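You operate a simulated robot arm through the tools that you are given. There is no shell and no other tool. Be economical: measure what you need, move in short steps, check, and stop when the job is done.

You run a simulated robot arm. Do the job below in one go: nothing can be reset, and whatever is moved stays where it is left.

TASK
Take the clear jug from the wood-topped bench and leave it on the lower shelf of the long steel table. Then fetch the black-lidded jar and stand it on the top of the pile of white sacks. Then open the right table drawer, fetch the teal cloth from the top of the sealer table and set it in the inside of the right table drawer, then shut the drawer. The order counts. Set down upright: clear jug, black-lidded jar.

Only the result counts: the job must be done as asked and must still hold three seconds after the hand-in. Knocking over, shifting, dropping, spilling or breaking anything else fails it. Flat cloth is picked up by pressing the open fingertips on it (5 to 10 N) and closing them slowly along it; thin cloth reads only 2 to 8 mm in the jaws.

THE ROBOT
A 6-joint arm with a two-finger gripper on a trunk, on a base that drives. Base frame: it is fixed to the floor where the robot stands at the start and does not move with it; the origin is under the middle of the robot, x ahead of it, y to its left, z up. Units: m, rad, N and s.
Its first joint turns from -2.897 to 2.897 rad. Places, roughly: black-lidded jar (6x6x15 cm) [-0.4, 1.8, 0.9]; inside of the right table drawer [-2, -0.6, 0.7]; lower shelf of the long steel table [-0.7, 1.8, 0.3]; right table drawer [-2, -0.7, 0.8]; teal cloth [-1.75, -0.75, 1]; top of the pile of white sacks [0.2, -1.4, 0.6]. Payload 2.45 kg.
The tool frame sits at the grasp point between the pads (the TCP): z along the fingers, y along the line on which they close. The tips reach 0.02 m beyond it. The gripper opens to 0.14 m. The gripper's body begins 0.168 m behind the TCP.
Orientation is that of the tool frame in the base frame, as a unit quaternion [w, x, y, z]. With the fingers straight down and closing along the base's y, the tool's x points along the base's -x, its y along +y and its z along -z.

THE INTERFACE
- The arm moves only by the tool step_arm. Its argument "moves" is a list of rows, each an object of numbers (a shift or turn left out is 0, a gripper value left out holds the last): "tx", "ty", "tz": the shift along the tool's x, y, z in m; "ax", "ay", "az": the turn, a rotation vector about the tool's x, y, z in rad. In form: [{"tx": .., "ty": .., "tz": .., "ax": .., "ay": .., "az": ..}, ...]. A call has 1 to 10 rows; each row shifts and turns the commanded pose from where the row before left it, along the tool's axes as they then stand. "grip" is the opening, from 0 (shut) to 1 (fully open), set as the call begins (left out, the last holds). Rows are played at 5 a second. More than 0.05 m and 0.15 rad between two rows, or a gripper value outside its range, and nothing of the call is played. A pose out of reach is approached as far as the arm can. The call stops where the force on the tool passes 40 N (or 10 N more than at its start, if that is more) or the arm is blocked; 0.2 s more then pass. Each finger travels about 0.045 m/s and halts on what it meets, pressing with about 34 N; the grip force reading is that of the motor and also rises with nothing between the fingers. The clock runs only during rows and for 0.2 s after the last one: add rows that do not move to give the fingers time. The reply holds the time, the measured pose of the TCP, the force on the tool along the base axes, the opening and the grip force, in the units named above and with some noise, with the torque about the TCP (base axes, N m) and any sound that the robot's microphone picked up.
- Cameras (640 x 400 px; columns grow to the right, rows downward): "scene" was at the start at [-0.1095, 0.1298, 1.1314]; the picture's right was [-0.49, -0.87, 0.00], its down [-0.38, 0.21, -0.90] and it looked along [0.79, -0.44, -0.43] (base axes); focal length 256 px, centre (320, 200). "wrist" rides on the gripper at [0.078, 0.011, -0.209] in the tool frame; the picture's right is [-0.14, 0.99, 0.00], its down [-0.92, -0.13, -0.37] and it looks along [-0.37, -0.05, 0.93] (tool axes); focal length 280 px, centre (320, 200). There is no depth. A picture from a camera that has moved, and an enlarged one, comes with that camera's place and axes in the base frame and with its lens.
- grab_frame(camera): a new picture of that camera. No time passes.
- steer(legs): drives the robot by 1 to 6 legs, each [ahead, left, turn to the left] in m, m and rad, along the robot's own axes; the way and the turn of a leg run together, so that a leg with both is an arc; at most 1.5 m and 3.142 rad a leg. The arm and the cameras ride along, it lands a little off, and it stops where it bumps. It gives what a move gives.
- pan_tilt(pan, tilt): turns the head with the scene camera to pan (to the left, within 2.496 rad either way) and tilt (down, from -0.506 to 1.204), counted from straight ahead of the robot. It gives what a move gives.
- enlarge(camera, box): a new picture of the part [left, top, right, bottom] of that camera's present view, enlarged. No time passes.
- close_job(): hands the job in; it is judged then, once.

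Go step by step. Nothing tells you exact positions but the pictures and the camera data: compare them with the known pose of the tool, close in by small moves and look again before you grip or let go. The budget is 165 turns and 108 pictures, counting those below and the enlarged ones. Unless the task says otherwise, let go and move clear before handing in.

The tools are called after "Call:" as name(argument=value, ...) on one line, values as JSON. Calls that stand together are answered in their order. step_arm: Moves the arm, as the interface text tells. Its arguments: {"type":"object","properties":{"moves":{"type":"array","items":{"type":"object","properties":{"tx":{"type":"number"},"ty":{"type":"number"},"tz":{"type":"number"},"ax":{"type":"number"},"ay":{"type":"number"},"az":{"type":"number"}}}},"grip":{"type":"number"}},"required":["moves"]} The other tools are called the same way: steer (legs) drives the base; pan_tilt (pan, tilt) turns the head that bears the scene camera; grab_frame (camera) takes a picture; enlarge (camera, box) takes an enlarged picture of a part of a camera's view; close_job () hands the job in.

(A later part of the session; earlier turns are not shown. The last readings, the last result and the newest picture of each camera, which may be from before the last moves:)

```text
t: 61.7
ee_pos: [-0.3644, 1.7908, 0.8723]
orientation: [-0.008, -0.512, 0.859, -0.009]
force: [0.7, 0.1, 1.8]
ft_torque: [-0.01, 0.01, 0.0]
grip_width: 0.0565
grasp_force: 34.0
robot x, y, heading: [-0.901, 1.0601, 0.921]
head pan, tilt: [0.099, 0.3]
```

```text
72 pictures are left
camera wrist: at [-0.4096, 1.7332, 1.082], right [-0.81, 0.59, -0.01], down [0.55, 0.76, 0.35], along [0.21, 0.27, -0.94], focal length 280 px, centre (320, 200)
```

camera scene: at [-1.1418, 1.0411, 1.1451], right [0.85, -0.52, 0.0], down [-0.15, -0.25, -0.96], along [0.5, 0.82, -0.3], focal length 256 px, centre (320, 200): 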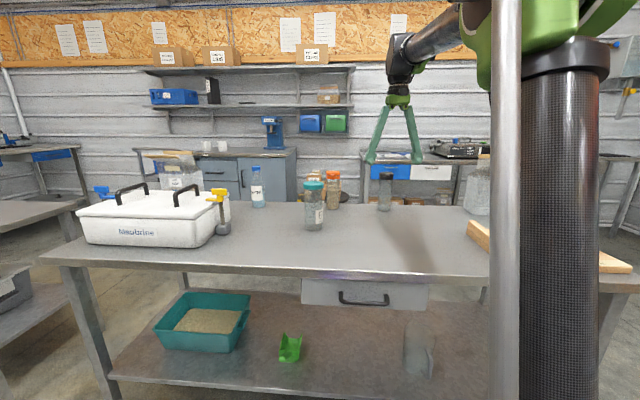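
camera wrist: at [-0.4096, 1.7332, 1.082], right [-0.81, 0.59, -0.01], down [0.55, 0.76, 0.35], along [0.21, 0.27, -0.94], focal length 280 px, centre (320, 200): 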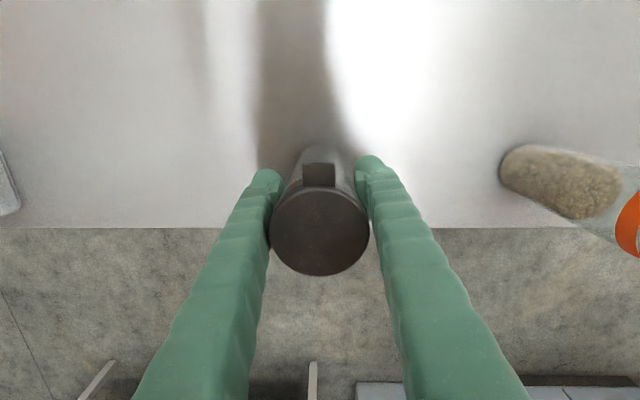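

Gripped at 5.65 cm just below the lid. I lift.

Call:
step_arm(moves=[{"tz": -0.02}, {"tz": -0.04}, {"tz": -0.04}, {"tz": -0.04}, {"tz": -0.04}, {}])

Call:
grab_frame(camera="wrist")

```text
t: 63.1
ee_pos: [-0.3646, 1.7939, 1.0546]
orientation: [-0.008, -0.511, 0.859, -0.01]
force: [0.2, -0.2, -0.8]
ft_torque: [0.01, -0.03, -0.04]
grip_width: 0.0564
grasp_force: 34.4
robot x, y, heading: [-0.8994, 1.0544, 0.918]
head pan, tilt: [0.099, 0.3]
```

```text
71 pictures are left
camera wrist: at [-0.4097, 1.7351, 1.2652], right [-0.81, 0.59, -0.01], down [0.55, 0.76, 0.35], along [0.21, 0.27, -0.94], focal length 280 px, centre (320, 200)
```

wrist: 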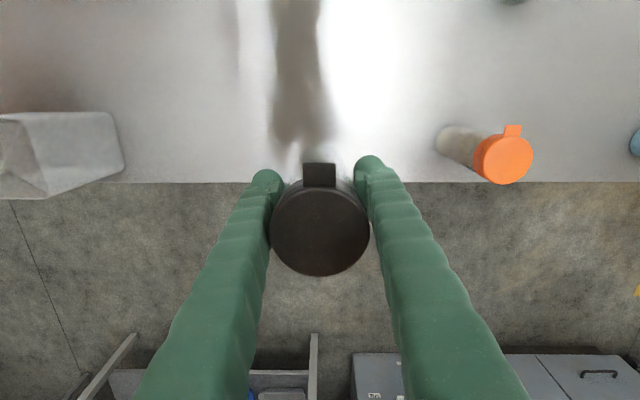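

Jar is secure. I back off from the table, then retract the arm.

Call:
steer(legs=[[-0.4, 0, 0]])

Call:
step_arm(moves=[{"tx": 0.045}, {"tx": 0.045}, {"tx": 0.045}, {"tx": 0.045}, {"tx": 0.045}, {}])

Call:
steer(legs=[[0, -0.8, 0], [0, 0, -2.49]])

Call:
pan_tilt(pan=0.2, tilt=0.4)

Call:
grab_frame(camera="scene")

```text
t: 65.6
ee_pos: [-0.6071, 1.4755, 1.0532]
orientation: [-0.009, -0.514, 0.858, -0.01]
force: [-0.1, 0.1, -0.4]
ft_torque: [-0.03, 0.01, -0.01]
grip_width: 0.0561
grasp_force: 33.9
robot x, y, heading: [-1.1393, 0.7394, 0.93]
head pan, tilt: [0.099, 0.3]
```

```text
t: 67.0
ee_pos: [-0.7139, 1.2799, 1.0617]
orientation: [-0.008, -0.514, 0.858, -0.01]
force: [0.0, -0.3, -0.5]
ft_torque: [0.03, -0.01, 0.0]
grip_width: 0.0562
grasp_force: 33.8
robot x, y, heading: [-1.1367, 0.7423, 0.93]
head pan, tilt: [0.099, 0.3]
```

```text
t: 77.3
ee_pos: [-0.5618, -0.4196, 1.0614]
orientation: [-0.012, 0.676, 0.737, 0.005]
force: [0.0, -0.3, -1.2]
ft_torque: [0.01, 0.05, -0.02]
grip_width: 0.0558
grasp_force: 33.3
robot x, y, heading: [-0.5056, 0.2589, -1.628]
head pan, tilt: [0.099, 0.3]
```

```text
t: 77.9
ee_pos: [-0.5627, -0.4214, 1.0606]
orientation: [-0.011, 0.676, 0.737, 0.005]
force: [-1.1, 1.1, -2.0]
ft_torque: [0.0, 0.02, -0.02]
grip_width: 0.0559
grasp_force: 33.6
robot x, y, heading: [-0.5072, 0.2644, -1.633]
head pan, tilt: [0.201, 0.4]
```

```text
70 pictures are left
camera scene: at [-0.3032, 0.3506, 1.1358], right [-0.99, -0.14, 0.0], down [-0.05, 0.39, -0.92], along [0.13, -0.91, -0.39], focal length 256 px, centre (320, 200)
```

scene: 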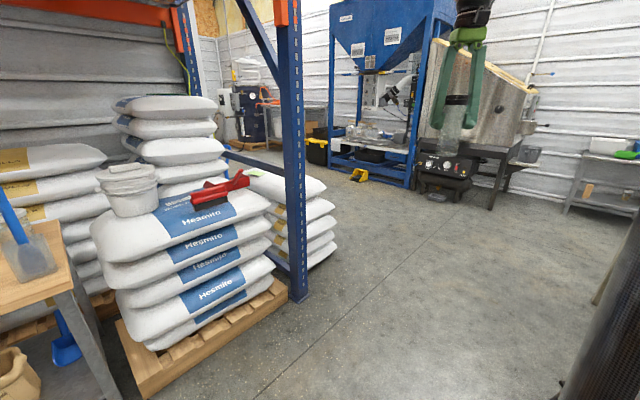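

The target pile is the white-sack stack behind the blue post. I drive to its west side and turn to face it.

Call:
steer(legs=[[0.9, 0, 0], [0.72, -0.08, 0], [0, 0, 1.633]])

Call:
pan_tilt(pan=-0.1, tilt=0.6)

Call:
grab_frame(camera="scene")

Call:
grab_frame(camera="wrist")

```text
t: 90.2
ee_pos: [0.0306, -1.3036, 1.0622]
orientation: [-0.012, -0.108, 0.994, -0.005]
force: [0.7, 1.2, -0.8]
ft_torque: [0.02, 0.01, -0.01]
grip_width: 0.0558
grasp_force: 33.8
robot x, y, heading: [-0.6556, -1.3313, 0.062]
head pan, tilt: [0.201, 0.4]
```

```text
t: 91.0
ee_pos: [0.0285, -1.303, 1.062]
orientation: [-0.012, -0.108, 0.994, -0.005]
force: [0.9, -0.2, -1.3]
ft_torque: [-0.03, 0.0, 0.0]
grip_width: 0.0559
grasp_force: 34.2
robot x, y, heading: [-0.6556, -1.3284, 0.069]
head pan, tilt: [-0.099, 0.6]
```

```text
69 pictures are left
camera scene: at [-0.7697, -1.1725, 1.1176], right [-0.03, -1.0, 0.0], down [-0.56, 0.02, -0.83], along [0.82, -0.03, -0.56], focal length 256 px, centre (320, 200)
```

scene: 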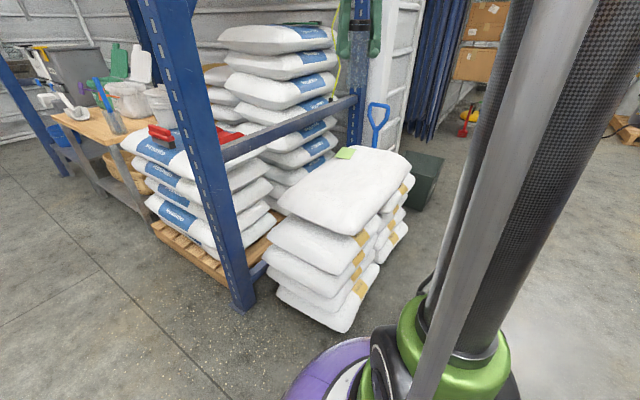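

```text
68 pictures are left
camera wrist: at [-0.0433, -1.3058, 1.2717], right [-0.08, 1.0, -0.01], down [0.93, 0.08, 0.35], along [0.35, 0.02, -0.94], focal length 280 px, centre (320, 200)
```

wrist: 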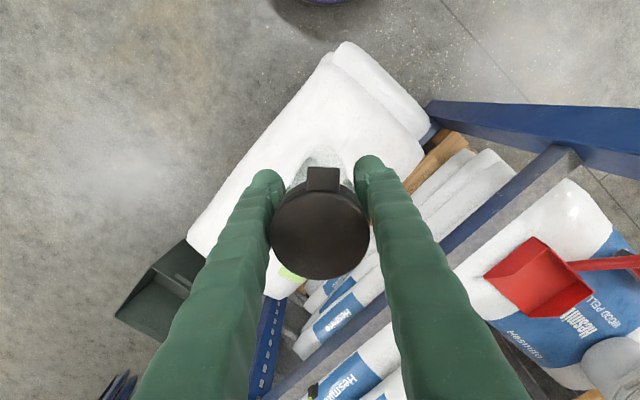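

The pile's top sack is centred near (0.17,-1.35), top around z 0.55. I move the jar over it and lower partway.

Call:
step_arm(moves=[{"tx": -0.038, "ty": -0.031}, {"tx": -0.038, "ty": -0.031}, {"tx": -0.037, "ty": -0.03}, {"tz": 0.045}, {"tz": 0.045}, {"tz": 0.045}, {"tz": 0.045}, {}])

Call:
grab_frame(camera="scene")

Call:
grab_frame(camera="wrist")

```text
t: 92.8
ee_pos: [0.1554, -1.3707, 0.8803]
orientation: [-0.012, -0.108, 0.994, -0.006]
force: [0.4, 0.0, -0.5]
ft_torque: [0.03, 0.02, -0.03]
grip_width: 0.056
grasp_force: 34.6
robot x, y, heading: [-0.6592, -1.3325, 0.072]
head pan, tilt: [-0.099, 0.6]
```

```text
67 pictures are left
camera scene: at [-0.7696, -1.1726, 1.1176], right [-0.03, -1.0, 0.0], down [-0.56, 0.02, -0.82], along [0.82, -0.03, -0.57], focal length 256 px, centre (320, 200)
```

scene: 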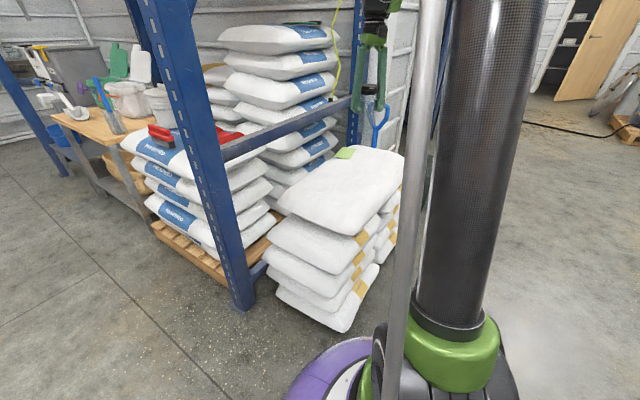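

```text
66 pictures are left
camera wrist: at [0.0808, -1.3743, 1.0911], right [-0.08, 1.0, -0.01], down [0.93, 0.08, 0.35], along [0.35, 0.02, -0.94], focal length 280 px, centre (320, 200)
```

wrist: 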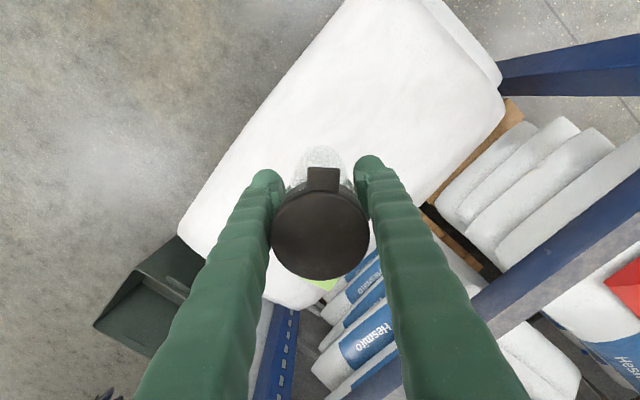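

Landing spot is the middle of the sack. I shift 2 cm left and lower to 0.72, then feel for contact.

Call:
step_arm(moves=[{"ty": 0.02}, {"tz": 0.04}, {"tz": 0.04}, {"tz": 0.04}, {"tz": 0.04}, {}])

Call:
grab_frame(camera="scene")

```text
t: 94.2
ee_pos: [0.1489, -1.353, 0.7207]
orientation: [-0.012, -0.108, 0.994, -0.006]
force: [-0.3, 0.2, -0.9]
ft_torque: [0.03, -0.01, 0.0]
grip_width: 0.0559
grasp_force: 33.7
robot x, y, heading: [-0.6562, -1.33, 0.068]
head pan, tilt: [-0.099, 0.6]
```

```text
65 pictures are left
camera scene: at [-0.7696, -1.1726, 1.1176], right [-0.03, -1.0, 0.0], down [-0.56, 0.02, -0.82], along [0.82, -0.03, -0.57], focal length 256 px, centre (320, 200)
```

scene: 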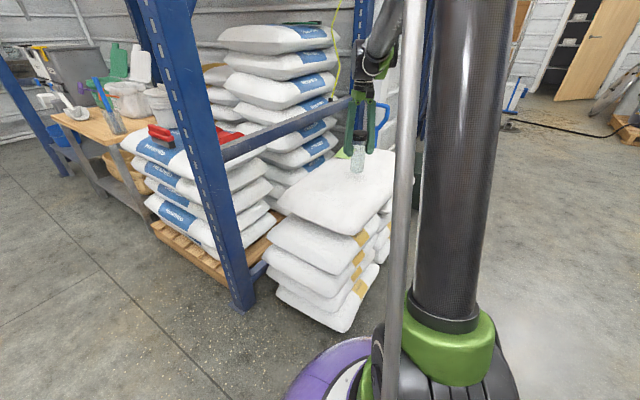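

Call:
step_arm(moves=[{"tz": 0.006}, {"tz": 0.006}, {"tz": 0.006}, {"tz": 0.006}, {}])

Call:
enlarge(camera="scene", box=[270, 80, 430, 240])

```text
t: 95.4
ee_pos: [0.1475, -1.3533, 0.6956]
orientation: [-0.012, -0.108, 0.994, -0.006]
force: [0.4, 0.6, -2.1]
ft_torque: [-0.06, -0.01, 0.03]
grip_width: 0.0562
grasp_force: 33.7
robot x, y, heading: [-0.6575, -1.3297, 0.066]
head pan, tilt: [-0.099, 0.6]
```

```text
2.50 times, centred on (350, 160) of scene
camera zoom: at [-0.7696, -1.1726, 1.1176], right [-0.03, -1.0, 0.0], down [-0.56, 0.02, -0.82], along [0.82, -0.03, -0.57], focal length 641 px, centre (245, 300)
```

zoom: 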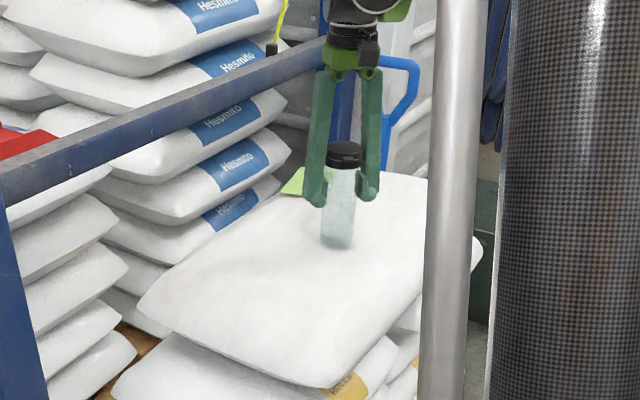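

Close to the surface. I continue in millimetre steps.

Call:
step_arm(moves=[{"tz": 0.005}, {"tz": 0.005}, {"tz": 0.005}, {}])

Call:
step_arm(moves=[{"tz": 0.004}, {"tz": 0.004}, {"tz": 0.004}, {}])

```text
t: 96.4
ee_pos: [0.1463, -1.3532, 0.682]
orientation: [-0.011, -0.108, 0.994, -0.005]
force: [3.8, -4.3, 28.4]
ft_torque: [0.09, -0.01, -0.02]
grip_width: 0.056
grasp_force: 34.4
robot x, y, heading: [-0.6601, -1.3318, 0.068]
head pan, tilt: [-0.099, 0.6]
```

```text
t: 97.4
ee_pos: [0.1456, -1.3545, 0.6682]
orientation: [-0.012, -0.108, 0.994, -0.006]
force: [-1.9, -1.1, 26.7]
ft_torque: [0.12, 0.02, 0.0]
grip_width: 0.0562
grasp_force: 33.9
robot x, y, heading: [-0.6594, -1.331, 0.069]
head pan, tilt: [-0.099, 0.6]
```

Contact made (jar may have slid up slightly in the fingers or the sack gave). I look before releasing.

Call:
step_arm(moves=[{"tz": -0.002}, {}])

Call:
enlarge(camera="scene", box=[270, 80, 430, 240])

Call:
grab_frame(camera="wrist")

```text
t: 98.0
ee_pos: [0.147, -1.3554, 0.6705]
orientation: [-0.012, -0.108, 0.994, -0.006]
force: [-0.5, -0.1, -0.5]
ft_torque: [0.02, -0.01, 0.0]
grip_width: 0.0561
grasp_force: 34.3
robot x, y, heading: [-0.6545, -1.3316, 0.067]
head pan, tilt: [-0.099, 0.6]
```

```text
2.50 times, centred on (350, 160) of scene
camera zoom: at [-0.7696, -1.1726, 1.1176], right [-0.03, -1.0, 0.0], down [-0.56, 0.02, -0.82], along [0.82, -0.03, -0.57], focal length 641 px, centre (245, 300)
```

zoom: 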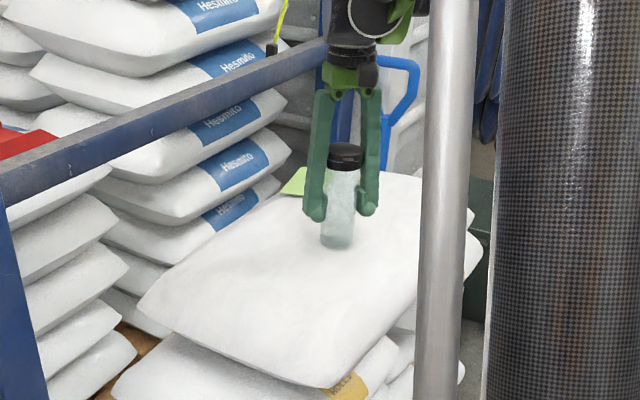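

```text
62 pictures are left
camera wrist: at [0.0738, -1.3574, 0.8804], right [-0.08, 1.0, -0.01], down [0.93, 0.08, 0.35], along [0.35, 0.02, -0.94], focal length 280 px, centre (320, 200)
```

wrist: 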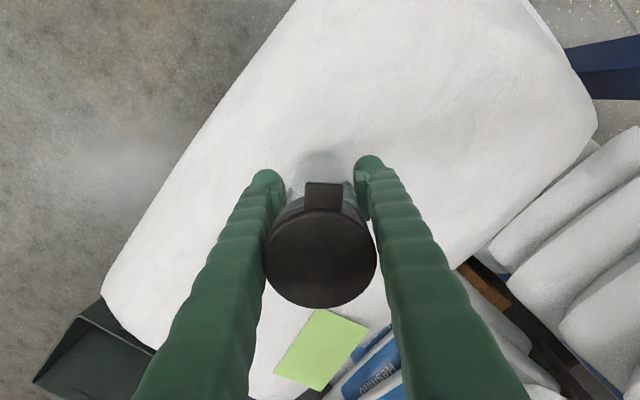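

The jar slid ~1 cm up in the fingers and now rests on the sack with no force. I open gently and check it stands.

Call:
step_arm(moves=[{}, {}, {}, {}], grip=0.6)

Call:
enlarge(camera="scene", box=[270, 80, 430, 240])

Call:
grab_frame(camera="wrist")

```text
t: 99.0
ee_pos: [0.1463, -1.3535, 0.6706]
orientation: [-0.012, -0.108, 0.994, -0.005]
force: [0.1, 0.0, 0.2]
ft_torque: [0.0, 0.03, 0.02]
grip_width: 0.0841
grasp_force: 0.1
robot x, y, heading: [-0.6583, -1.3323, 0.069]
head pan, tilt: [-0.099, 0.6]
```

```text
2.50 times, centred on (350, 160) of scene
camera zoom: at [-0.7696, -1.1726, 1.1176], right [-0.03, -1.0, 0.0], down [-0.56, 0.02, -0.82], along [0.82, -0.03, -0.57], focal length 641 px, centre (245, 300)
```

zoom: 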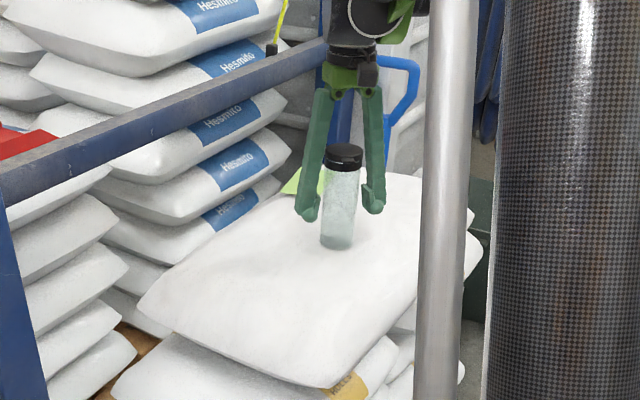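

```text
60 pictures are left
camera wrist: at [0.0738, -1.3575, 0.8806], right [-0.08, 1.0, -0.01], down [0.93, 0.08, 0.35], along [0.35, 0.02, -0.94], focal length 280 px, centre (320, 200)
```

wrist: 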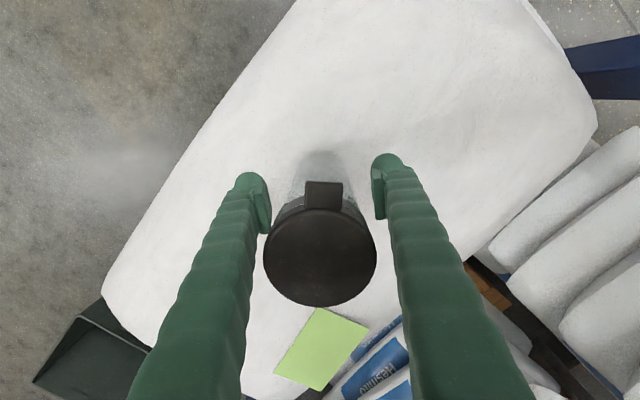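

Jar stands on its own. I open fully and rise clear.

Call:
step_arm(moves=[{}, {}, {}, {"tz": -0.02}, {"tz": -0.04}, {"tz": -0.045}, {"tz": -0.045}, {"tz": -0.045}, {"tz": -0.045}, {}], grip=1)

Call:
enlarge(camera="scene", box=[270, 80, 430, 240])

Call:
pan_tilt(pan=2.49, tilt=0.3)

Call:
grab_frame(camera="scene")

```text
t: 101.2
ee_pos: [0.1529, -1.3526, 0.9094]
orientation: [-0.012, -0.108, 0.994, -0.005]
force: [0.2, -0.3, 0.5]
ft_torque: [-0.03, 0.02, 0.02]
grip_width: 0.14
grasp_force: 0.1
robot x, y, heading: [-0.6558, -1.334, 0.068]
head pan, tilt: [-0.099, 0.6]
```

```text
2.50 times, centred on (350, 160) of scene
camera zoom: at [-0.7697, -1.1726, 1.1176], right [-0.03, -1.0, 0.0], down [-0.56, 0.02, -0.82], along [0.82, -0.03, -0.57], focal length 641 px, centre (245, 300)
```

zoom: 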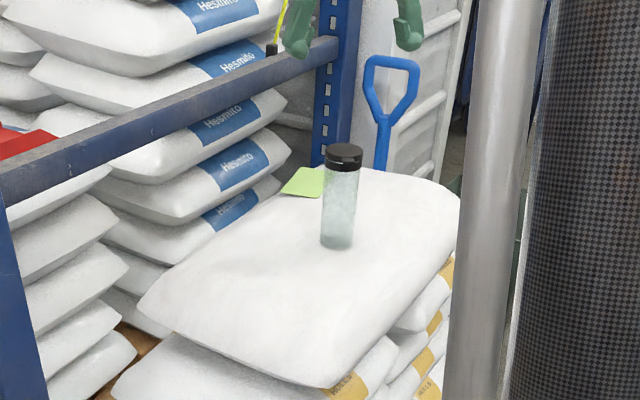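

```text
t: 103.5
ee_pos: [0.1523, -1.3525, 0.9094]
orientation: [-0.012, -0.108, 0.994, -0.006]
force: [-0.5, 0.8, 0.4]
ft_torque: [0.01, 0.02, -0.01]
grip_width: 0.1399
grasp_force: 0.1
robot x, y, heading: [-0.6549, -1.3276, 0.069]
head pan, tilt: [2.491, 0.3]
```

```text
58 pictures are left
camera scene: at [-0.9358, -1.118, 1.1451], right [0.55, 0.83, 0.0], down [0.25, -0.16, -0.96], along [-0.8, 0.53, -0.3], focal length 256 px, centre (320, 200)
```

scene: 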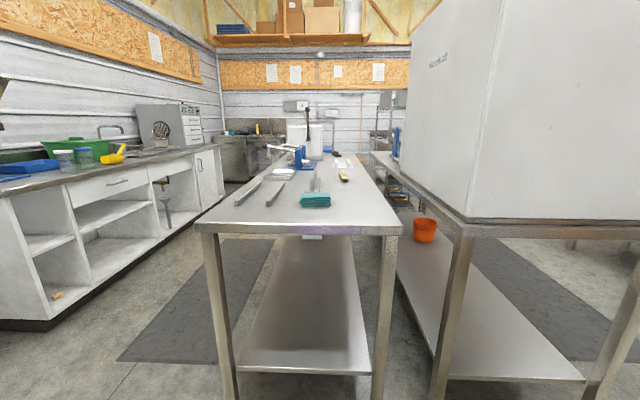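

The jar stands well. Next is the sealer table with the teal cloth; its drawer should be on the far (southwest) side. I retract the arm and drive round to that aisle.

Call:
step_arm(moves=[{"tz": -0.04}, {"tz": -0.04}, {"tx": 0.045}, {"tx": 0.045}, {"tx": 0.045}, {"tx": 0.045}, {}])

Call:
steer(legs=[[-0.3, 0, 0], [0, -0.37, 0], [-0.95, 0, 0], [0, 0, 0.86]])

Call:
pan_tilt(pan=0.6, tilt=0.4)

Call:
grab_frame(camera="scene")

```text
t: 105.1
ee_pos: [-0.0201, -1.3868, 0.996]
orientation: [-0.011, -0.107, 0.994, -0.006]
force: [0.0, -0.1, -0.3]
ft_torque: [0.0, -0.02, -0.03]
grip_width: 0.1399
grasp_force: 0.1
robot x, y, heading: [-0.6589, -1.3304, 0.06]
head pan, tilt: [2.491, 0.3]
```

```text
t: 115.9
ee_pos: [-1.3951, -1.322, 0.9961]
orientation: [-0.009, -0.514, 0.858, -0.01]
force: [-0.3, 1.0, -0.6]
ft_torque: [0.01, 0.01, 0.03]
grip_width: 0.1398
grasp_force: 0.1
robot x, y, heading: [-1.8519, -1.7707, 0.931]
head pan, tilt: [2.491, 0.3]
```

```text
t: 117.7
ee_pos: [-1.3956, -1.3223, 0.9954]
orientation: [-0.008, -0.514, 0.858, -0.011]
force: [0.1, 0.0, -1.1]
ft_torque: [0.01, 0.05, 0.0]
grip_width: 0.1402
grasp_force: 0.0
robot x, y, heading: [-1.8554, -1.7729, 0.931]
head pan, tilt: [0.6, 0.4]
```

```text
57 pictures are left
camera scene: at [-2.103, -1.7256, 1.1358], right [1.0, -0.04, 0.0], down [-0.02, -0.39, -0.92], along [0.04, 0.92, -0.39], focal length 256 px, centre (320, 200)
```

scene: 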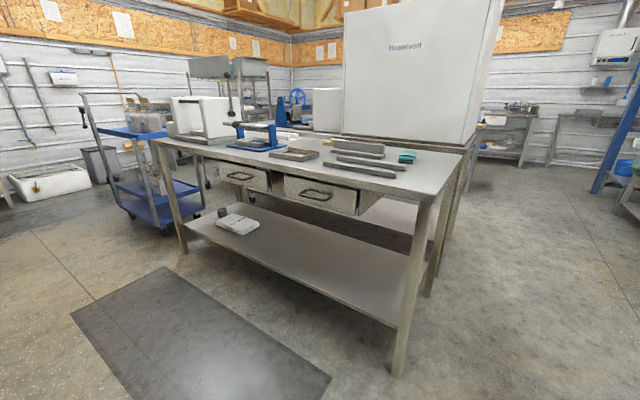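

The right drawer is visible under the table with a black bar handle. I enlarge it.

Call:
enlarge(camera="scene", box=[200, 110, 440, 260])

```text
2.67 times, centred on (320, 185) of scene
camera zoom: at [-2.103, -1.7256, 1.1358], right [1.0, -0.04, 0.0], down [-0.02, -0.39, -0.92], along [0.04, 0.92, -0.39], focal length 684 px, centre (320, 240)
```

zoom: 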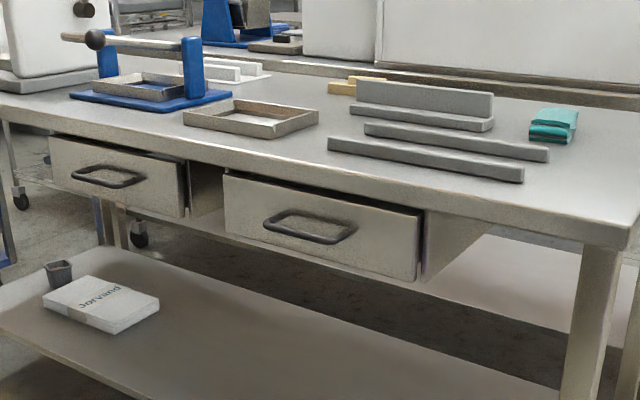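

Right drawer handle is around (-2.08,-0.81,0.77). I strafe left to stand square in front of it.

Call:
steer(legs=[[-0.084, 0, 0], [0, 0.754, 0]])

Call:
step_arm(moves=[{"az": 0.14}, {"ay": -0.15}, {"ay": -0.15}, {"ay": -0.15}, {"ay": -0.15}, {"ay": -0.15}, {"ay": -0.15}, {"ay": -0.15}, {"ay": -0.15}, {}])

Call:
pan_tilt(pan=0.1, tilt=0.6)

Call:
grab_frame(camera="scene")

```text
t: 122.5
ee_pos: [-2.057, -0.933, 0.9962]
orientation: [-0.009, -0.514, 0.858, -0.011]
force: [0.4, -0.5, -0.2]
ft_torque: [-0.02, 0.02, 0.01]
grip_width: 0.1401
grasp_force: 0.2
robot x, y, heading: [-2.5109, -1.3829, 0.929]
head pan, tilt: [0.6, 0.4]
```

```text
t: 124.7
ee_pos: [-2.0566, -0.934, 0.9956]
orientation: [0.498, -0.379, 0.74, 0.247]
force: [-0.7, 0.4, -0.3]
ft_torque: [0.0, 0.0, 0.0]
grip_width: 0.14
grasp_force: 0.0
robot x, y, heading: [-2.5132, -1.3811, 0.931]
head pan, tilt: [0.6, 0.4]
```

```text
t: 125.6
ee_pos: [-2.0565, -0.9337, 0.9974]
orientation: [0.496, -0.381, 0.74, 0.248]
force: [0.0, -0.7, -0.2]
ft_torque: [0.06, 0.0, 0.02]
grip_width: 0.1398
grasp_force: 0.0
robot x, y, heading: [-2.5125, -1.3818, 0.929]
head pan, tilt: [0.099, 0.6]
```

```text
55 pictures are left
camera scene: at [-2.7733, -1.3419, 1.1197], right [1.0, 0.08, 0.0], down [0.04, -0.54, -0.84], along [-0.07, 0.84, -0.55], focal length 256 px, centre (320, 200)
```

scene: 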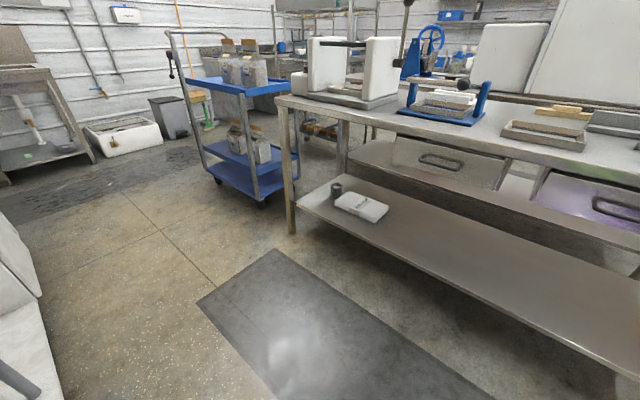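

The camera seems not to have settled at the commanded pan; I take another picture along with the wrist.

Call:
pan_tilt(pan=-0.3, tilt=0.6)

Call:
grab_frame(camera="scene")

Call:
grab_frame(camera="wrist")

```text
t: 126.5
ee_pos: [-2.0558, -0.9327, 0.9971]
orientation: [0.497, -0.379, 0.74, 0.247]
force: [0.0, 0.4, 0.1]
ft_torque: [0.03, -0.04, -0.01]
grip_width: 0.14
grasp_force: 0.0
robot x, y, heading: [-2.5102, -1.3827, 0.931]
head pan, tilt: [-0.3, 0.6]
```

```text
54 pictures are left
camera scene: at [-2.7733, -1.342, 1.1192], right [1.0, 0.08, 0.0], down [0.04, -0.55, -0.84], along [-0.07, 0.83, -0.55], focal length 256 px, centre (320, 200)
```

scene: 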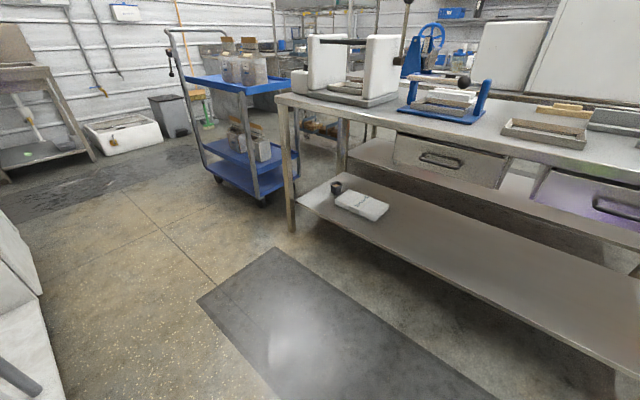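

```text
53 pictures are left
camera wrist: at [-2.1949, -1.1061, 1.0044], right [-0.77, 0.63, 0.12], down [0.1, -0.06, 0.99], along [0.63, 0.78, -0.02], focal length 280 px, centre (320, 200)
```

wrist: 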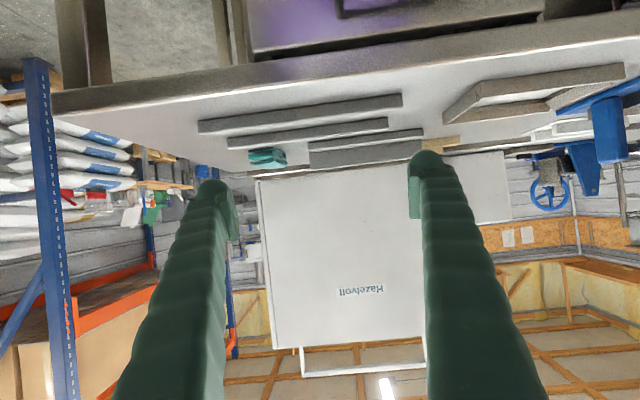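

The head camera seems jammed (possibly by the raised arm), but the wrist view is good. I tilt a bit more toward horizontal and roll the gripper 90° so the fingers close vertically on the handle bar.

Call:
step_arm(moves=[{"ay": -0.1, "tz": -0.03}, {"ay": -0.1, "tz": -0.03}, {"az": 0.143}, {"az": 0.143}, {"az": 0.143}, {"az": 0.143}, {"az": 0.143}])

Call:
step_arm(moves=[{"az": 0.143}, {"az": 0.143}, {"az": 0.143}, {"az": 0.143}, {"az": 0.143}, {"az": 0.141}, {}])

Call:
pan_tilt(pan=0.0, tilt=0.6)

Call:
grab_frame(camera="scene")

Call:
grab_frame(camera="wrist")

```text
t: 128.1
ee_pos: [-2.0833, -0.9752, 1.0223]
orientation: [0.433, -0.09, 0.767, 0.465]
force: [-0.7, 0.8, 0.3]
ft_torque: [0.0, 0.0, 0.0]
grip_width: 0.1401
grasp_force: 0.1
robot x, y, heading: [-2.5107, -1.3825, 0.929]
head pan, tilt: [-0.3, 0.6]
```

```text
t: 129.7
ee_pos: [-2.0845, -0.975, 1.0232]
orientation: [0.201, 0.236, 0.735, 0.603]
force: [0.1, -0.4, -0.4]
ft_torque: [0.01, -0.01, -0.01]
grip_width: 0.1399
grasp_force: 0.1
robot x, y, heading: [-2.514, -1.3815, 0.929]
head pan, tilt: [-0.3, 0.6]
```

```text
t: 130.5
ee_pos: [-2.0845, -0.9763, 1.0216]
orientation: [0.201, 0.235, 0.736, 0.603]
force: [0.1, 0.3, -0.5]
ft_torque: [0.04, -0.03, 0.01]
grip_width: 0.1399
grasp_force: 0.1
robot x, y, heading: [-2.51, -1.3822, 0.931]
head pan, tilt: [0.0, 0.6]
```

```text
52 pictures are left
camera scene: at [-2.7802, -1.3421, 1.1217], right [0.99, 0.15, 0.0], down [0.08, -0.52, -0.85], along [-0.13, 0.84, -0.53], focal length 256 px, centre (320, 200)
```

scene: 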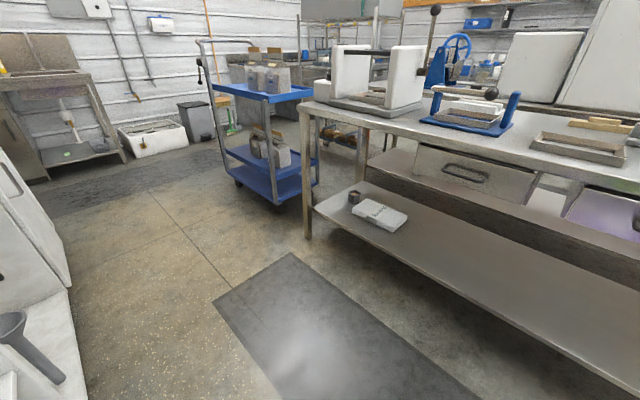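

```text
51 pictures are left
camera wrist: at [-2.2677, -1.0937, 1.0705], right [0.21, 0.08, 0.97], down [0.52, -0.85, -0.04], along [0.83, 0.51, -0.22], focal length 280 px, centre (320, 200)
```

wrist: 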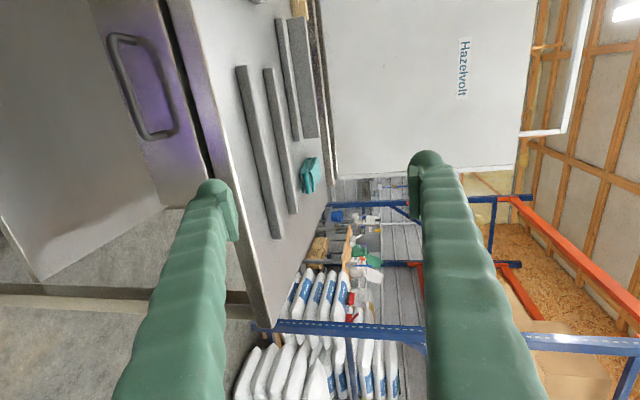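

The handle bar is at about (-2.08,-0.78,0.75), just under the table rim, so it must be gripped from the front. For better arm posture I move the base 30 cm right and slightly back, and bring the tool left and tilt it ~30° down.

Call:
pan_tilt(pan=0.75, tilt=0.5)

Call:
steer(legs=[[-0.04, -0.3, 0]])

Call:
step_arm(moves=[{"tx": 0.042, "ax": 0.1}, {"tx": 0.042, "ax": 0.1}, {"tx": 0.042, "ax": 0.1}, {"tx": 0.042}, {"tx": 0.042}, {"tx": 0.042}, {"tx": 0.042}, {"tx": 0.042}, {"tx": 0.042}, {"tx": 0.035}])

Call:
grab_frame(camera="wrist")

Call:
grab_frame(camera="scene")

```text
t: 131.6
ee_pos: [-2.0876, -0.9784, 1.0181]
orientation: [0.202, 0.235, 0.735, 0.603]
force: [-0.8, -0.2, -0.6]
ft_torque: [-0.04, -0.01, -0.04]
grip_width: 0.1399
grasp_force: 0.0
robot x, y, heading: [-2.5122, -1.3819, 0.933]
head pan, tilt: [0.75, 0.499]
```

```text
t: 133.7
ee_pos: [-1.873, -1.1878, 1.0183]
orientation: [0.201, 0.236, 0.736, 0.602]
force: [-0.6, -0.7, -0.5]
ft_torque: [0.0, -0.03, 0.0]
grip_width: 0.1398
grasp_force: 0.2
robot x, y, heading: [-2.2969, -1.5904, 0.929]
head pan, tilt: [0.75, 0.499]
```

```text
t: 135.8
ee_pos: [-2.2045, -0.9436, 1.0159]
orientation: [0.163, 0.263, 0.817, 0.487]
force: [0.1, -0.8, -0.5]
ft_torque: [0.0, -0.02, 0.03]
grip_width: 0.14
grasp_force: 0.1
robot x, y, heading: [-2.2967, -1.5911, 0.928]
head pan, tilt: [0.75, 0.499]
```

```text
50 pictures are left
camera wrist: at [-2.3726, -1.0405, 1.123], right [0.38, 0.3, 0.87], down [0.52, -0.85, 0.07], along [0.77, 0.42, -0.48], focal length 280 px, centre (320, 200)
```

wrist: 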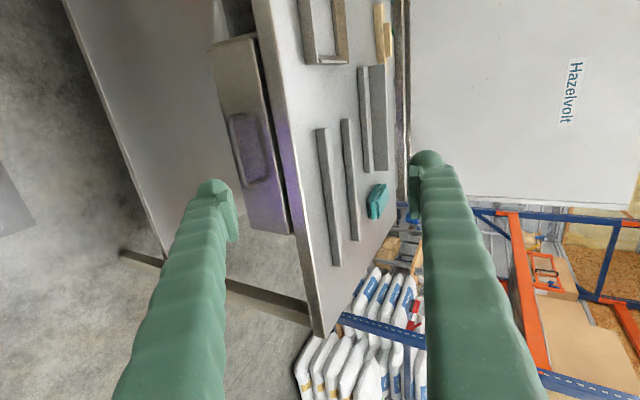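

```text
49 pictures are left
camera scene: at [-2.5608, -1.5495, 1.1266], right [0.99, 0.11, 0.0], down [0.05, -0.48, -0.88], along [-0.1, 0.87, -0.48], focal length 256 px, centre (320, 200)
```

scene: 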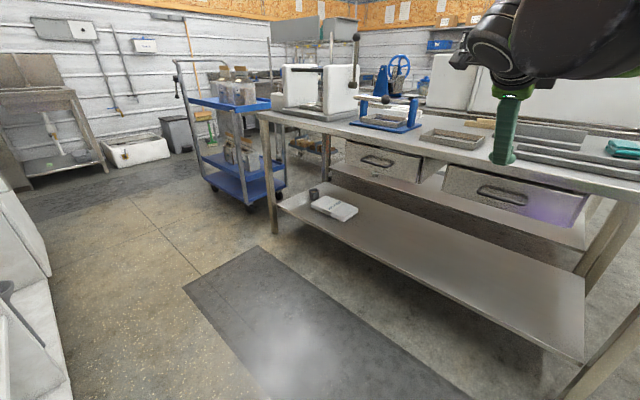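

The tool is laterally lined up with the handle. I lower onto the approach line, narrow the opening to 4.5 cm and advance part-way, then look.

Call:
step_arm(moves=[{"ty": -0.045}, {"ty": -0.045}, {"ty": -0.048}, {"tz": 0.045}, {"tz": 0.045}, {"tz": 0.045}, {"tz": 0.045}, {}], grip=0.32)

Call:
grab_frame(camera="wrist")

Call:
enlarge(camera="scene", box=[420, 130, 620, 255])

```text
t: 137.7
ee_pos: [-2.1488, -0.8729, 0.8056]
orientation: [0.163, 0.262, 0.817, 0.486]
force: [0.2, -0.7, 0.5]
ft_torque: [0.01, 0.03, -0.02]
grip_width: 0.0448
grasp_force: 0.0
robot x, y, heading: [-2.297, -1.5893, 0.93]
head pan, tilt: [0.75, 0.499]
```

```text
48 pictures are left
camera wrist: at [-2.3174, -0.9702, 0.9134], right [0.38, 0.3, 0.87], down [0.52, -0.85, 0.07], along [0.77, 0.42, -0.48], focal length 280 px, centre (320, 200)
```

wrist: 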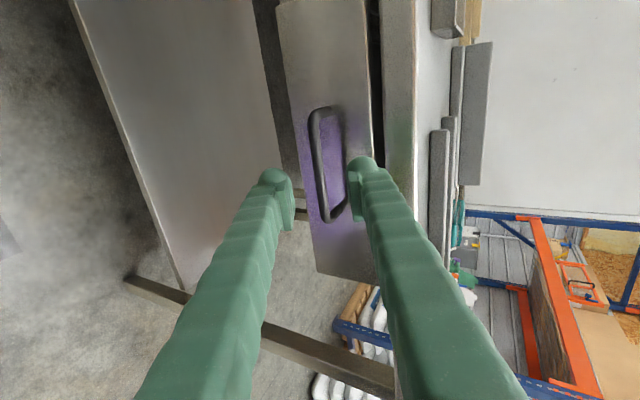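

```text
3.20 times, centred on (520, 192) of scene
camera zoom: at [-2.5609, -1.5494, 1.1266], right [0.99, 0.11, 0.0], down [0.05, -0.48, -0.88], along [-0.1, 0.87, -0.48], focal length 820 px, centre (-320, 224)
```

zoom: 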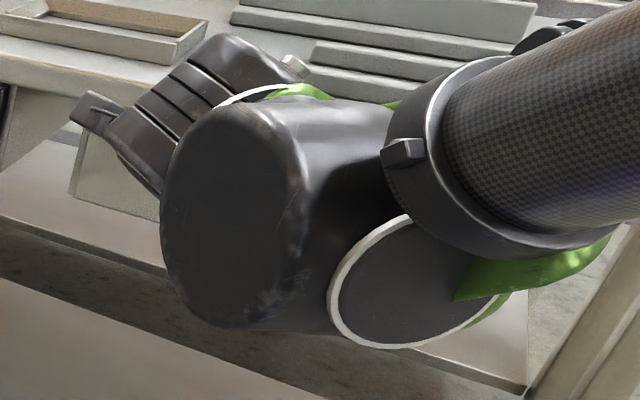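

The bar is exactly on the tool axis, ~11 cm ahead, and the rim clears the upper finger. I advance 10 cm and check.

Call:
step_arm(moves=[{"tz": 0.03}, {"tz": 0.03}, {"tz": 0.02}, {"tz": 0.015}, {}])

Call:
grab_frame(camera="wrist")

```text
t: 138.6
ee_pos: [-2.1062, -0.8101, 0.7623]
orientation: [0.163, 0.263, 0.818, 0.486]
force: [-8.6, -15.8, 4.0]
ft_torque: [0.32, -0.42, -0.09]
grip_width: 0.0416
grasp_force: 0.0
robot x, y, heading: [-2.2968, -1.5883, 0.927]
head pan, tilt: [0.75, 0.499]
stopped in row 4: the force on the tool passed its limit at 63 N (the readings are from after the stop); the commanded pose is now the measured one
```

```text
46 pictures are left
camera wrist: at [-2.2746, -0.908, 0.8704], right [0.38, 0.31, 0.87], down [0.52, -0.85, 0.07], along [0.77, 0.42, -0.48], focal length 280 px, centre (320, 200)
```

wrist: 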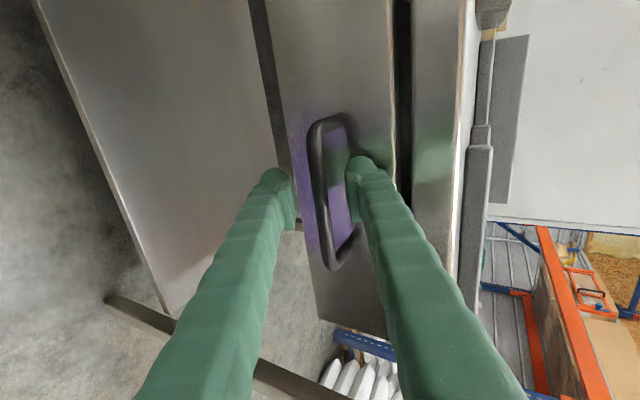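

The upper fingertip touches the drawer face and the bar is between the fingers. I back off 3 mm and close.

Call:
step_arm(moves=[{"tz": -0.004}, {}])

Call:
step_arm(moves=[{}, {}, {}, {}, {}], grip=0)

Call:
grab_frame(camera="wrist")

```text
t: 139.2
ee_pos: [-2.1069, -0.8121, 0.7648]
orientation: [0.164, 0.262, 0.817, 0.486]
force: [0.7, 0.4, 1.2]
ft_torque: [0.01, -0.01, -0.02]
grip_width: 0.0448
grasp_force: 0.0
robot x, y, heading: [-2.2987, -1.591, 0.93]
head pan, tilt: [0.75, 0.499]
```

```text
t: 140.4
ee_pos: [-2.1083, -0.8119, 0.7644]
orientation: [0.163, 0.263, 0.818, 0.485]
force: [0.6, 0.3, -0.7]
ft_torque: [0.45, 0.56, -0.37]
grip_width: 0.0071
grasp_force: 35.2
robot x, y, heading: [-2.3002, -1.5893, 0.934]
head pan, tilt: [0.75, 0.499]
```

```text
45 pictures are left
camera wrist: at [-2.2759, -0.9098, 0.8723], right [0.38, 0.31, 0.87], down [0.52, -0.85, 0.07], along [0.77, 0.42, -0.48], focal length 280 px, centre (320, 200)
```

wrist: 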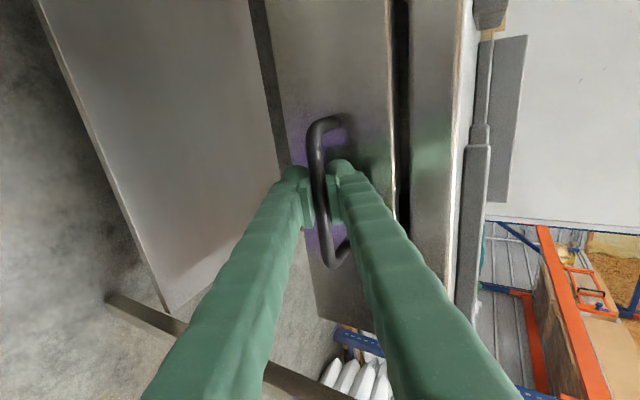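

Firm hold on the bar. I pull straight out, gently at first.

Call:
step_arm(moves=[{"ty": -0.0094, "tz": -0.0176}, {"ty": -0.0142, "tz": -0.0264}, {}])

Call:
grab_frame(camera="wrist")

```text
t: 141.2
ee_pos: [-2.1394, -0.8551, 0.7647]
orientation: [0.164, 0.263, 0.818, 0.485]
force: [2.7, -3.0, -13.4]
ft_torque: [0.56, 0.72, -0.03]
grip_width: 0.0071
grasp_force: 34.9
robot x, y, heading: [-2.2972, -1.5994, 0.933]
head pan, tilt: [0.75, 0.499]
```

```text
44 pictures are left
camera wrist: at [-2.307, -0.9524, 0.8726], right [0.38, 0.31, 0.87], down [0.52, -0.85, 0.07], along [0.77, 0.42, -0.48], focal length 280 px, centre (320, 200)
```

wrist: 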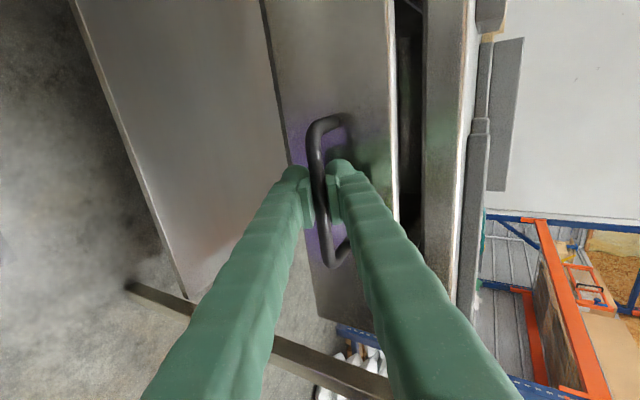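

It slides out. I pull further.

Call:
step_arm(moves=[{"ty": -0.0189, "tz": -0.0352}, {"ty": -0.0189, "tz": -0.0352}, {"ty": -0.0189, "tz": -0.0352}, {"ty": -0.0189, "tz": -0.0352}, {}])

Call:
grab_frame(camera="wrist")

```text
t: 142.3
ee_pos: [-2.2321, -0.9802, 0.7638]
orientation: [0.162, 0.263, 0.819, 0.484]
force: [1.5, -2.5, -7.3]
ft_torque: [0.58, 0.8, 0.28]
grip_width: 0.0072
grasp_force: 34.4
robot x, y, heading: [-2.2964, -1.5918, 0.935]
head pan, tilt: [0.75, 0.499]
stopped in row 5: the force on the tool passed its limit at 45 N (the readings are from after the stop); the commanded pose is now the measured one
```

```text
43 pictures are left
camera wrist: at [-2.4007, -1.0786, 0.8731], right [0.38, 0.31, 0.87], down [0.52, -0.85, 0.07], along [0.76, 0.42, -0.49], focal length 280 px, centre (320, 200)
```

wrist: 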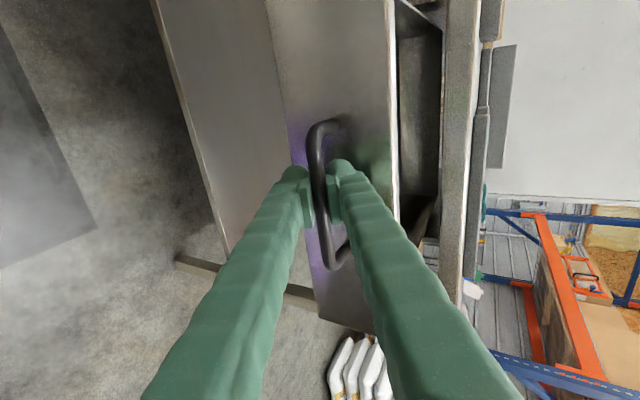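

Drawer is open about 21 cm. I release the handle and back off along the tool axis.

Call:
step_arm(moves=[{}, {}, {}, {}], grip=0.32)

Call:
step_arm(moves=[{"tz": -0.03}, {"tz": -0.03}, {"tz": -0.03}, {}])

Call:
grab_frame(camera="wrist")

```text
t: 143.3
ee_pos: [-2.2321, -0.9823, 0.7649]
orientation: [0.162, 0.262, 0.818, 0.485]
force: [0.6, -1.1, -0.3]
ft_torque: [-0.01, 0.02, -0.02]
grip_width: 0.0448
grasp_force: 0.0
robot x, y, heading: [-2.2992, -1.5911, 0.937]
head pan, tilt: [0.75, 0.499]
```

```text
t: 144.3
ee_pos: [-2.2804, -1.0443, 0.8083]
orientation: [0.161, 0.262, 0.819, 0.485]
force: [0.2, -0.4, 0.0]
ft_torque: [0.01, -0.01, -0.03]
grip_width: 0.0448
grasp_force: 0.0
robot x, y, heading: [-2.2968, -1.5934, 0.931]
head pan, tilt: [0.75, 0.499]
```

```text
42 pictures are left
camera wrist: at [-2.4485, -1.1416, 0.9169], right [0.38, 0.31, 0.87], down [0.52, -0.85, 0.07], along [0.77, 0.42, -0.48], focal length 280 px, centre (320, 200)
```

wrist: 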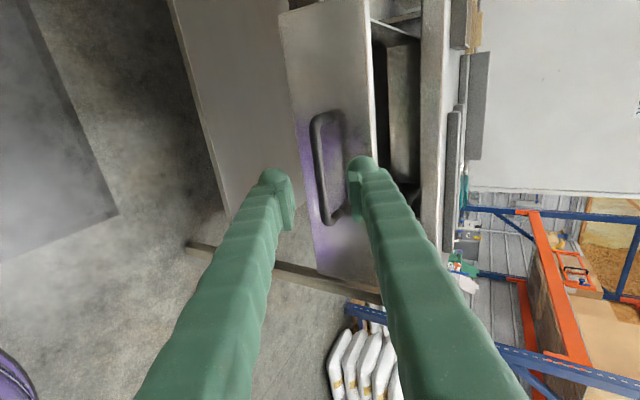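

Free of the handle. I lift the arm, then unroll and point the tool down again.

Call:
step_arm(moves=[{"ty": 0.0441, "tz": -0.0237}, {"ty": 0.0441, "tz": -0.0237}, {"ty": 0.0441, "tz": -0.0237}, {"ty": 0.0441, "tz": -0.0237}, {"ty": 0.0441, "tz": -0.0237}, {"ty": 0.0441, "tz": -0.0237}, {"az": -0.143}, {"az": -0.143}, {"az": -0.143}, {"az": -0.143}], grip=1)

Call:
step_arm(moves=[{"az": -0.143}, {"az": -0.143}, {"az": -0.143}, {"az": -0.143}, {"az": -0.143}, {"az": -0.143}, {"az": -0.141}, {"ay": 0.135}, {"ay": 0.135}, {"ay": 0.135}])

Call:
step_arm(moves=[{"ay": 0.135}, {"ay": 0.135}, {"ay": 0.135}, {"ay": 0.135}, {"ay": 0.132}, {}])

Call:
steer(legs=[[0, -0.345, 0], [0.345, 0, 0]])

Call:
pan_tilt(pan=0.4, tilt=0.6)

Call:
grab_frame(camera="scene")

Call:
grab_frame(camera="wrist")

```text
t: 146.5
ee_pos: [-2.2795, -1.0429, 1.108]
orientation: [0.293, 0.02, 0.859, 0.42]
force: [0.6, 0.0, -1.0]
ft_torque: [-0.03, 0.04, -0.02]
grip_width: 0.1401
grasp_force: 0.0
robot x, y, heading: [-2.2962, -1.5932, 0.928]
head pan, tilt: [0.75, 0.499]
```

```text
t: 148.7
ee_pos: [-2.2819, -1.0429, 1.1081]
orientation: [0.294, -0.431, 0.841, 0.143]
force: [-0.3, 0.7, 0.5]
ft_torque: [0.0, -0.01, 0.02]
grip_width: 0.1397
grasp_force: 0.1
robot x, y, heading: [-2.2995, -1.5954, 0.933]
head pan, tilt: [0.75, 0.499]
```

```text
t: 150.1
ee_pos: [-2.2804, -1.0409, 1.108]
orientation: [0.0, -0.454, 0.891, -0.006]
force: [0.9, 0.1, 0.1]
ft_torque: [0.0, 0.0, -0.01]
grip_width: 0.1402
grasp_force: 0.1
robot x, y, heading: [-2.2942, -1.5944, 0.935]
head pan, tilt: [0.75, 0.499]
```

```text
t: 154.2
ee_pos: [-1.7996, -0.9666, 1.1071]
orientation: [0.001, -0.452, 0.892, -0.005]
force: [-0.2, 0.2, -0.3]
ft_torque: [0.03, -0.01, 0.01]
grip_width: 0.1398
grasp_force: 0.0
robot x, y, heading: [-1.8208, -1.5149, 0.925]
head pan, tilt: [0.75, 0.499]
```

```text
t: 155.0
ee_pos: [-1.7999, -0.9663, 1.1088]
orientation: [0.0, -0.452, 0.892, -0.005]
force: [0.2, 0.5, -0.4]
ft_torque: [0.01, 0.0, 0.01]
grip_width: 0.1397
grasp_force: 0.2
robot x, y, heading: [-1.8182, -1.5179, 0.928]
head pan, tilt: [0.4, 0.6]
```

```text
41 pictures are left
camera scene: at [-2.0508, -1.4787, 1.1176], right [0.97, -0.24, 0.0], down [-0.14, -0.55, -0.83], along [0.2, 0.8, -0.56], focal length 256 px, centre (320, 200)
```

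scene: 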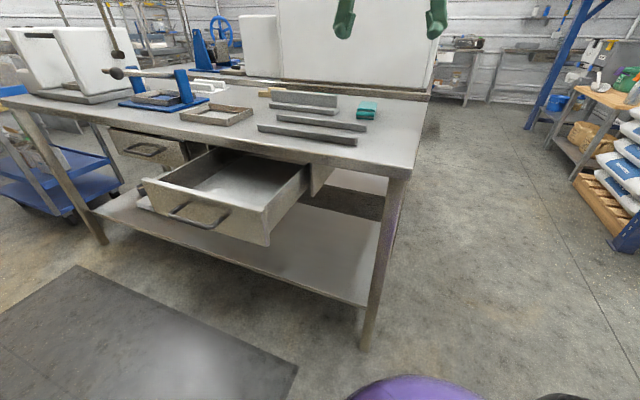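

```text
40 pictures are left
camera wrist: at [-1.855, -1.0206, 1.3167], right [-0.72, 0.7, -0.01], down [0.64, 0.67, 0.37], along [0.26, 0.26, -0.93], focal length 280 px, centre (320, 200)
```

wrist: 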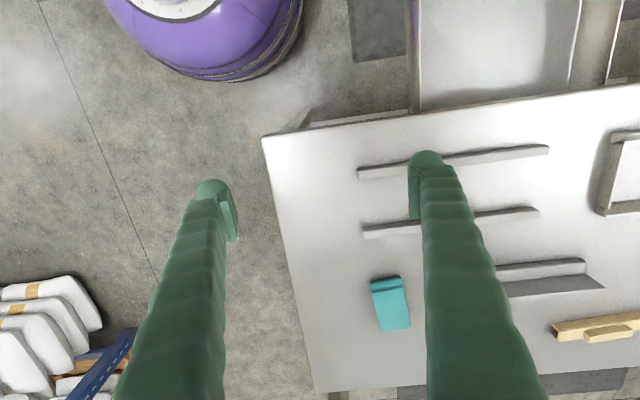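

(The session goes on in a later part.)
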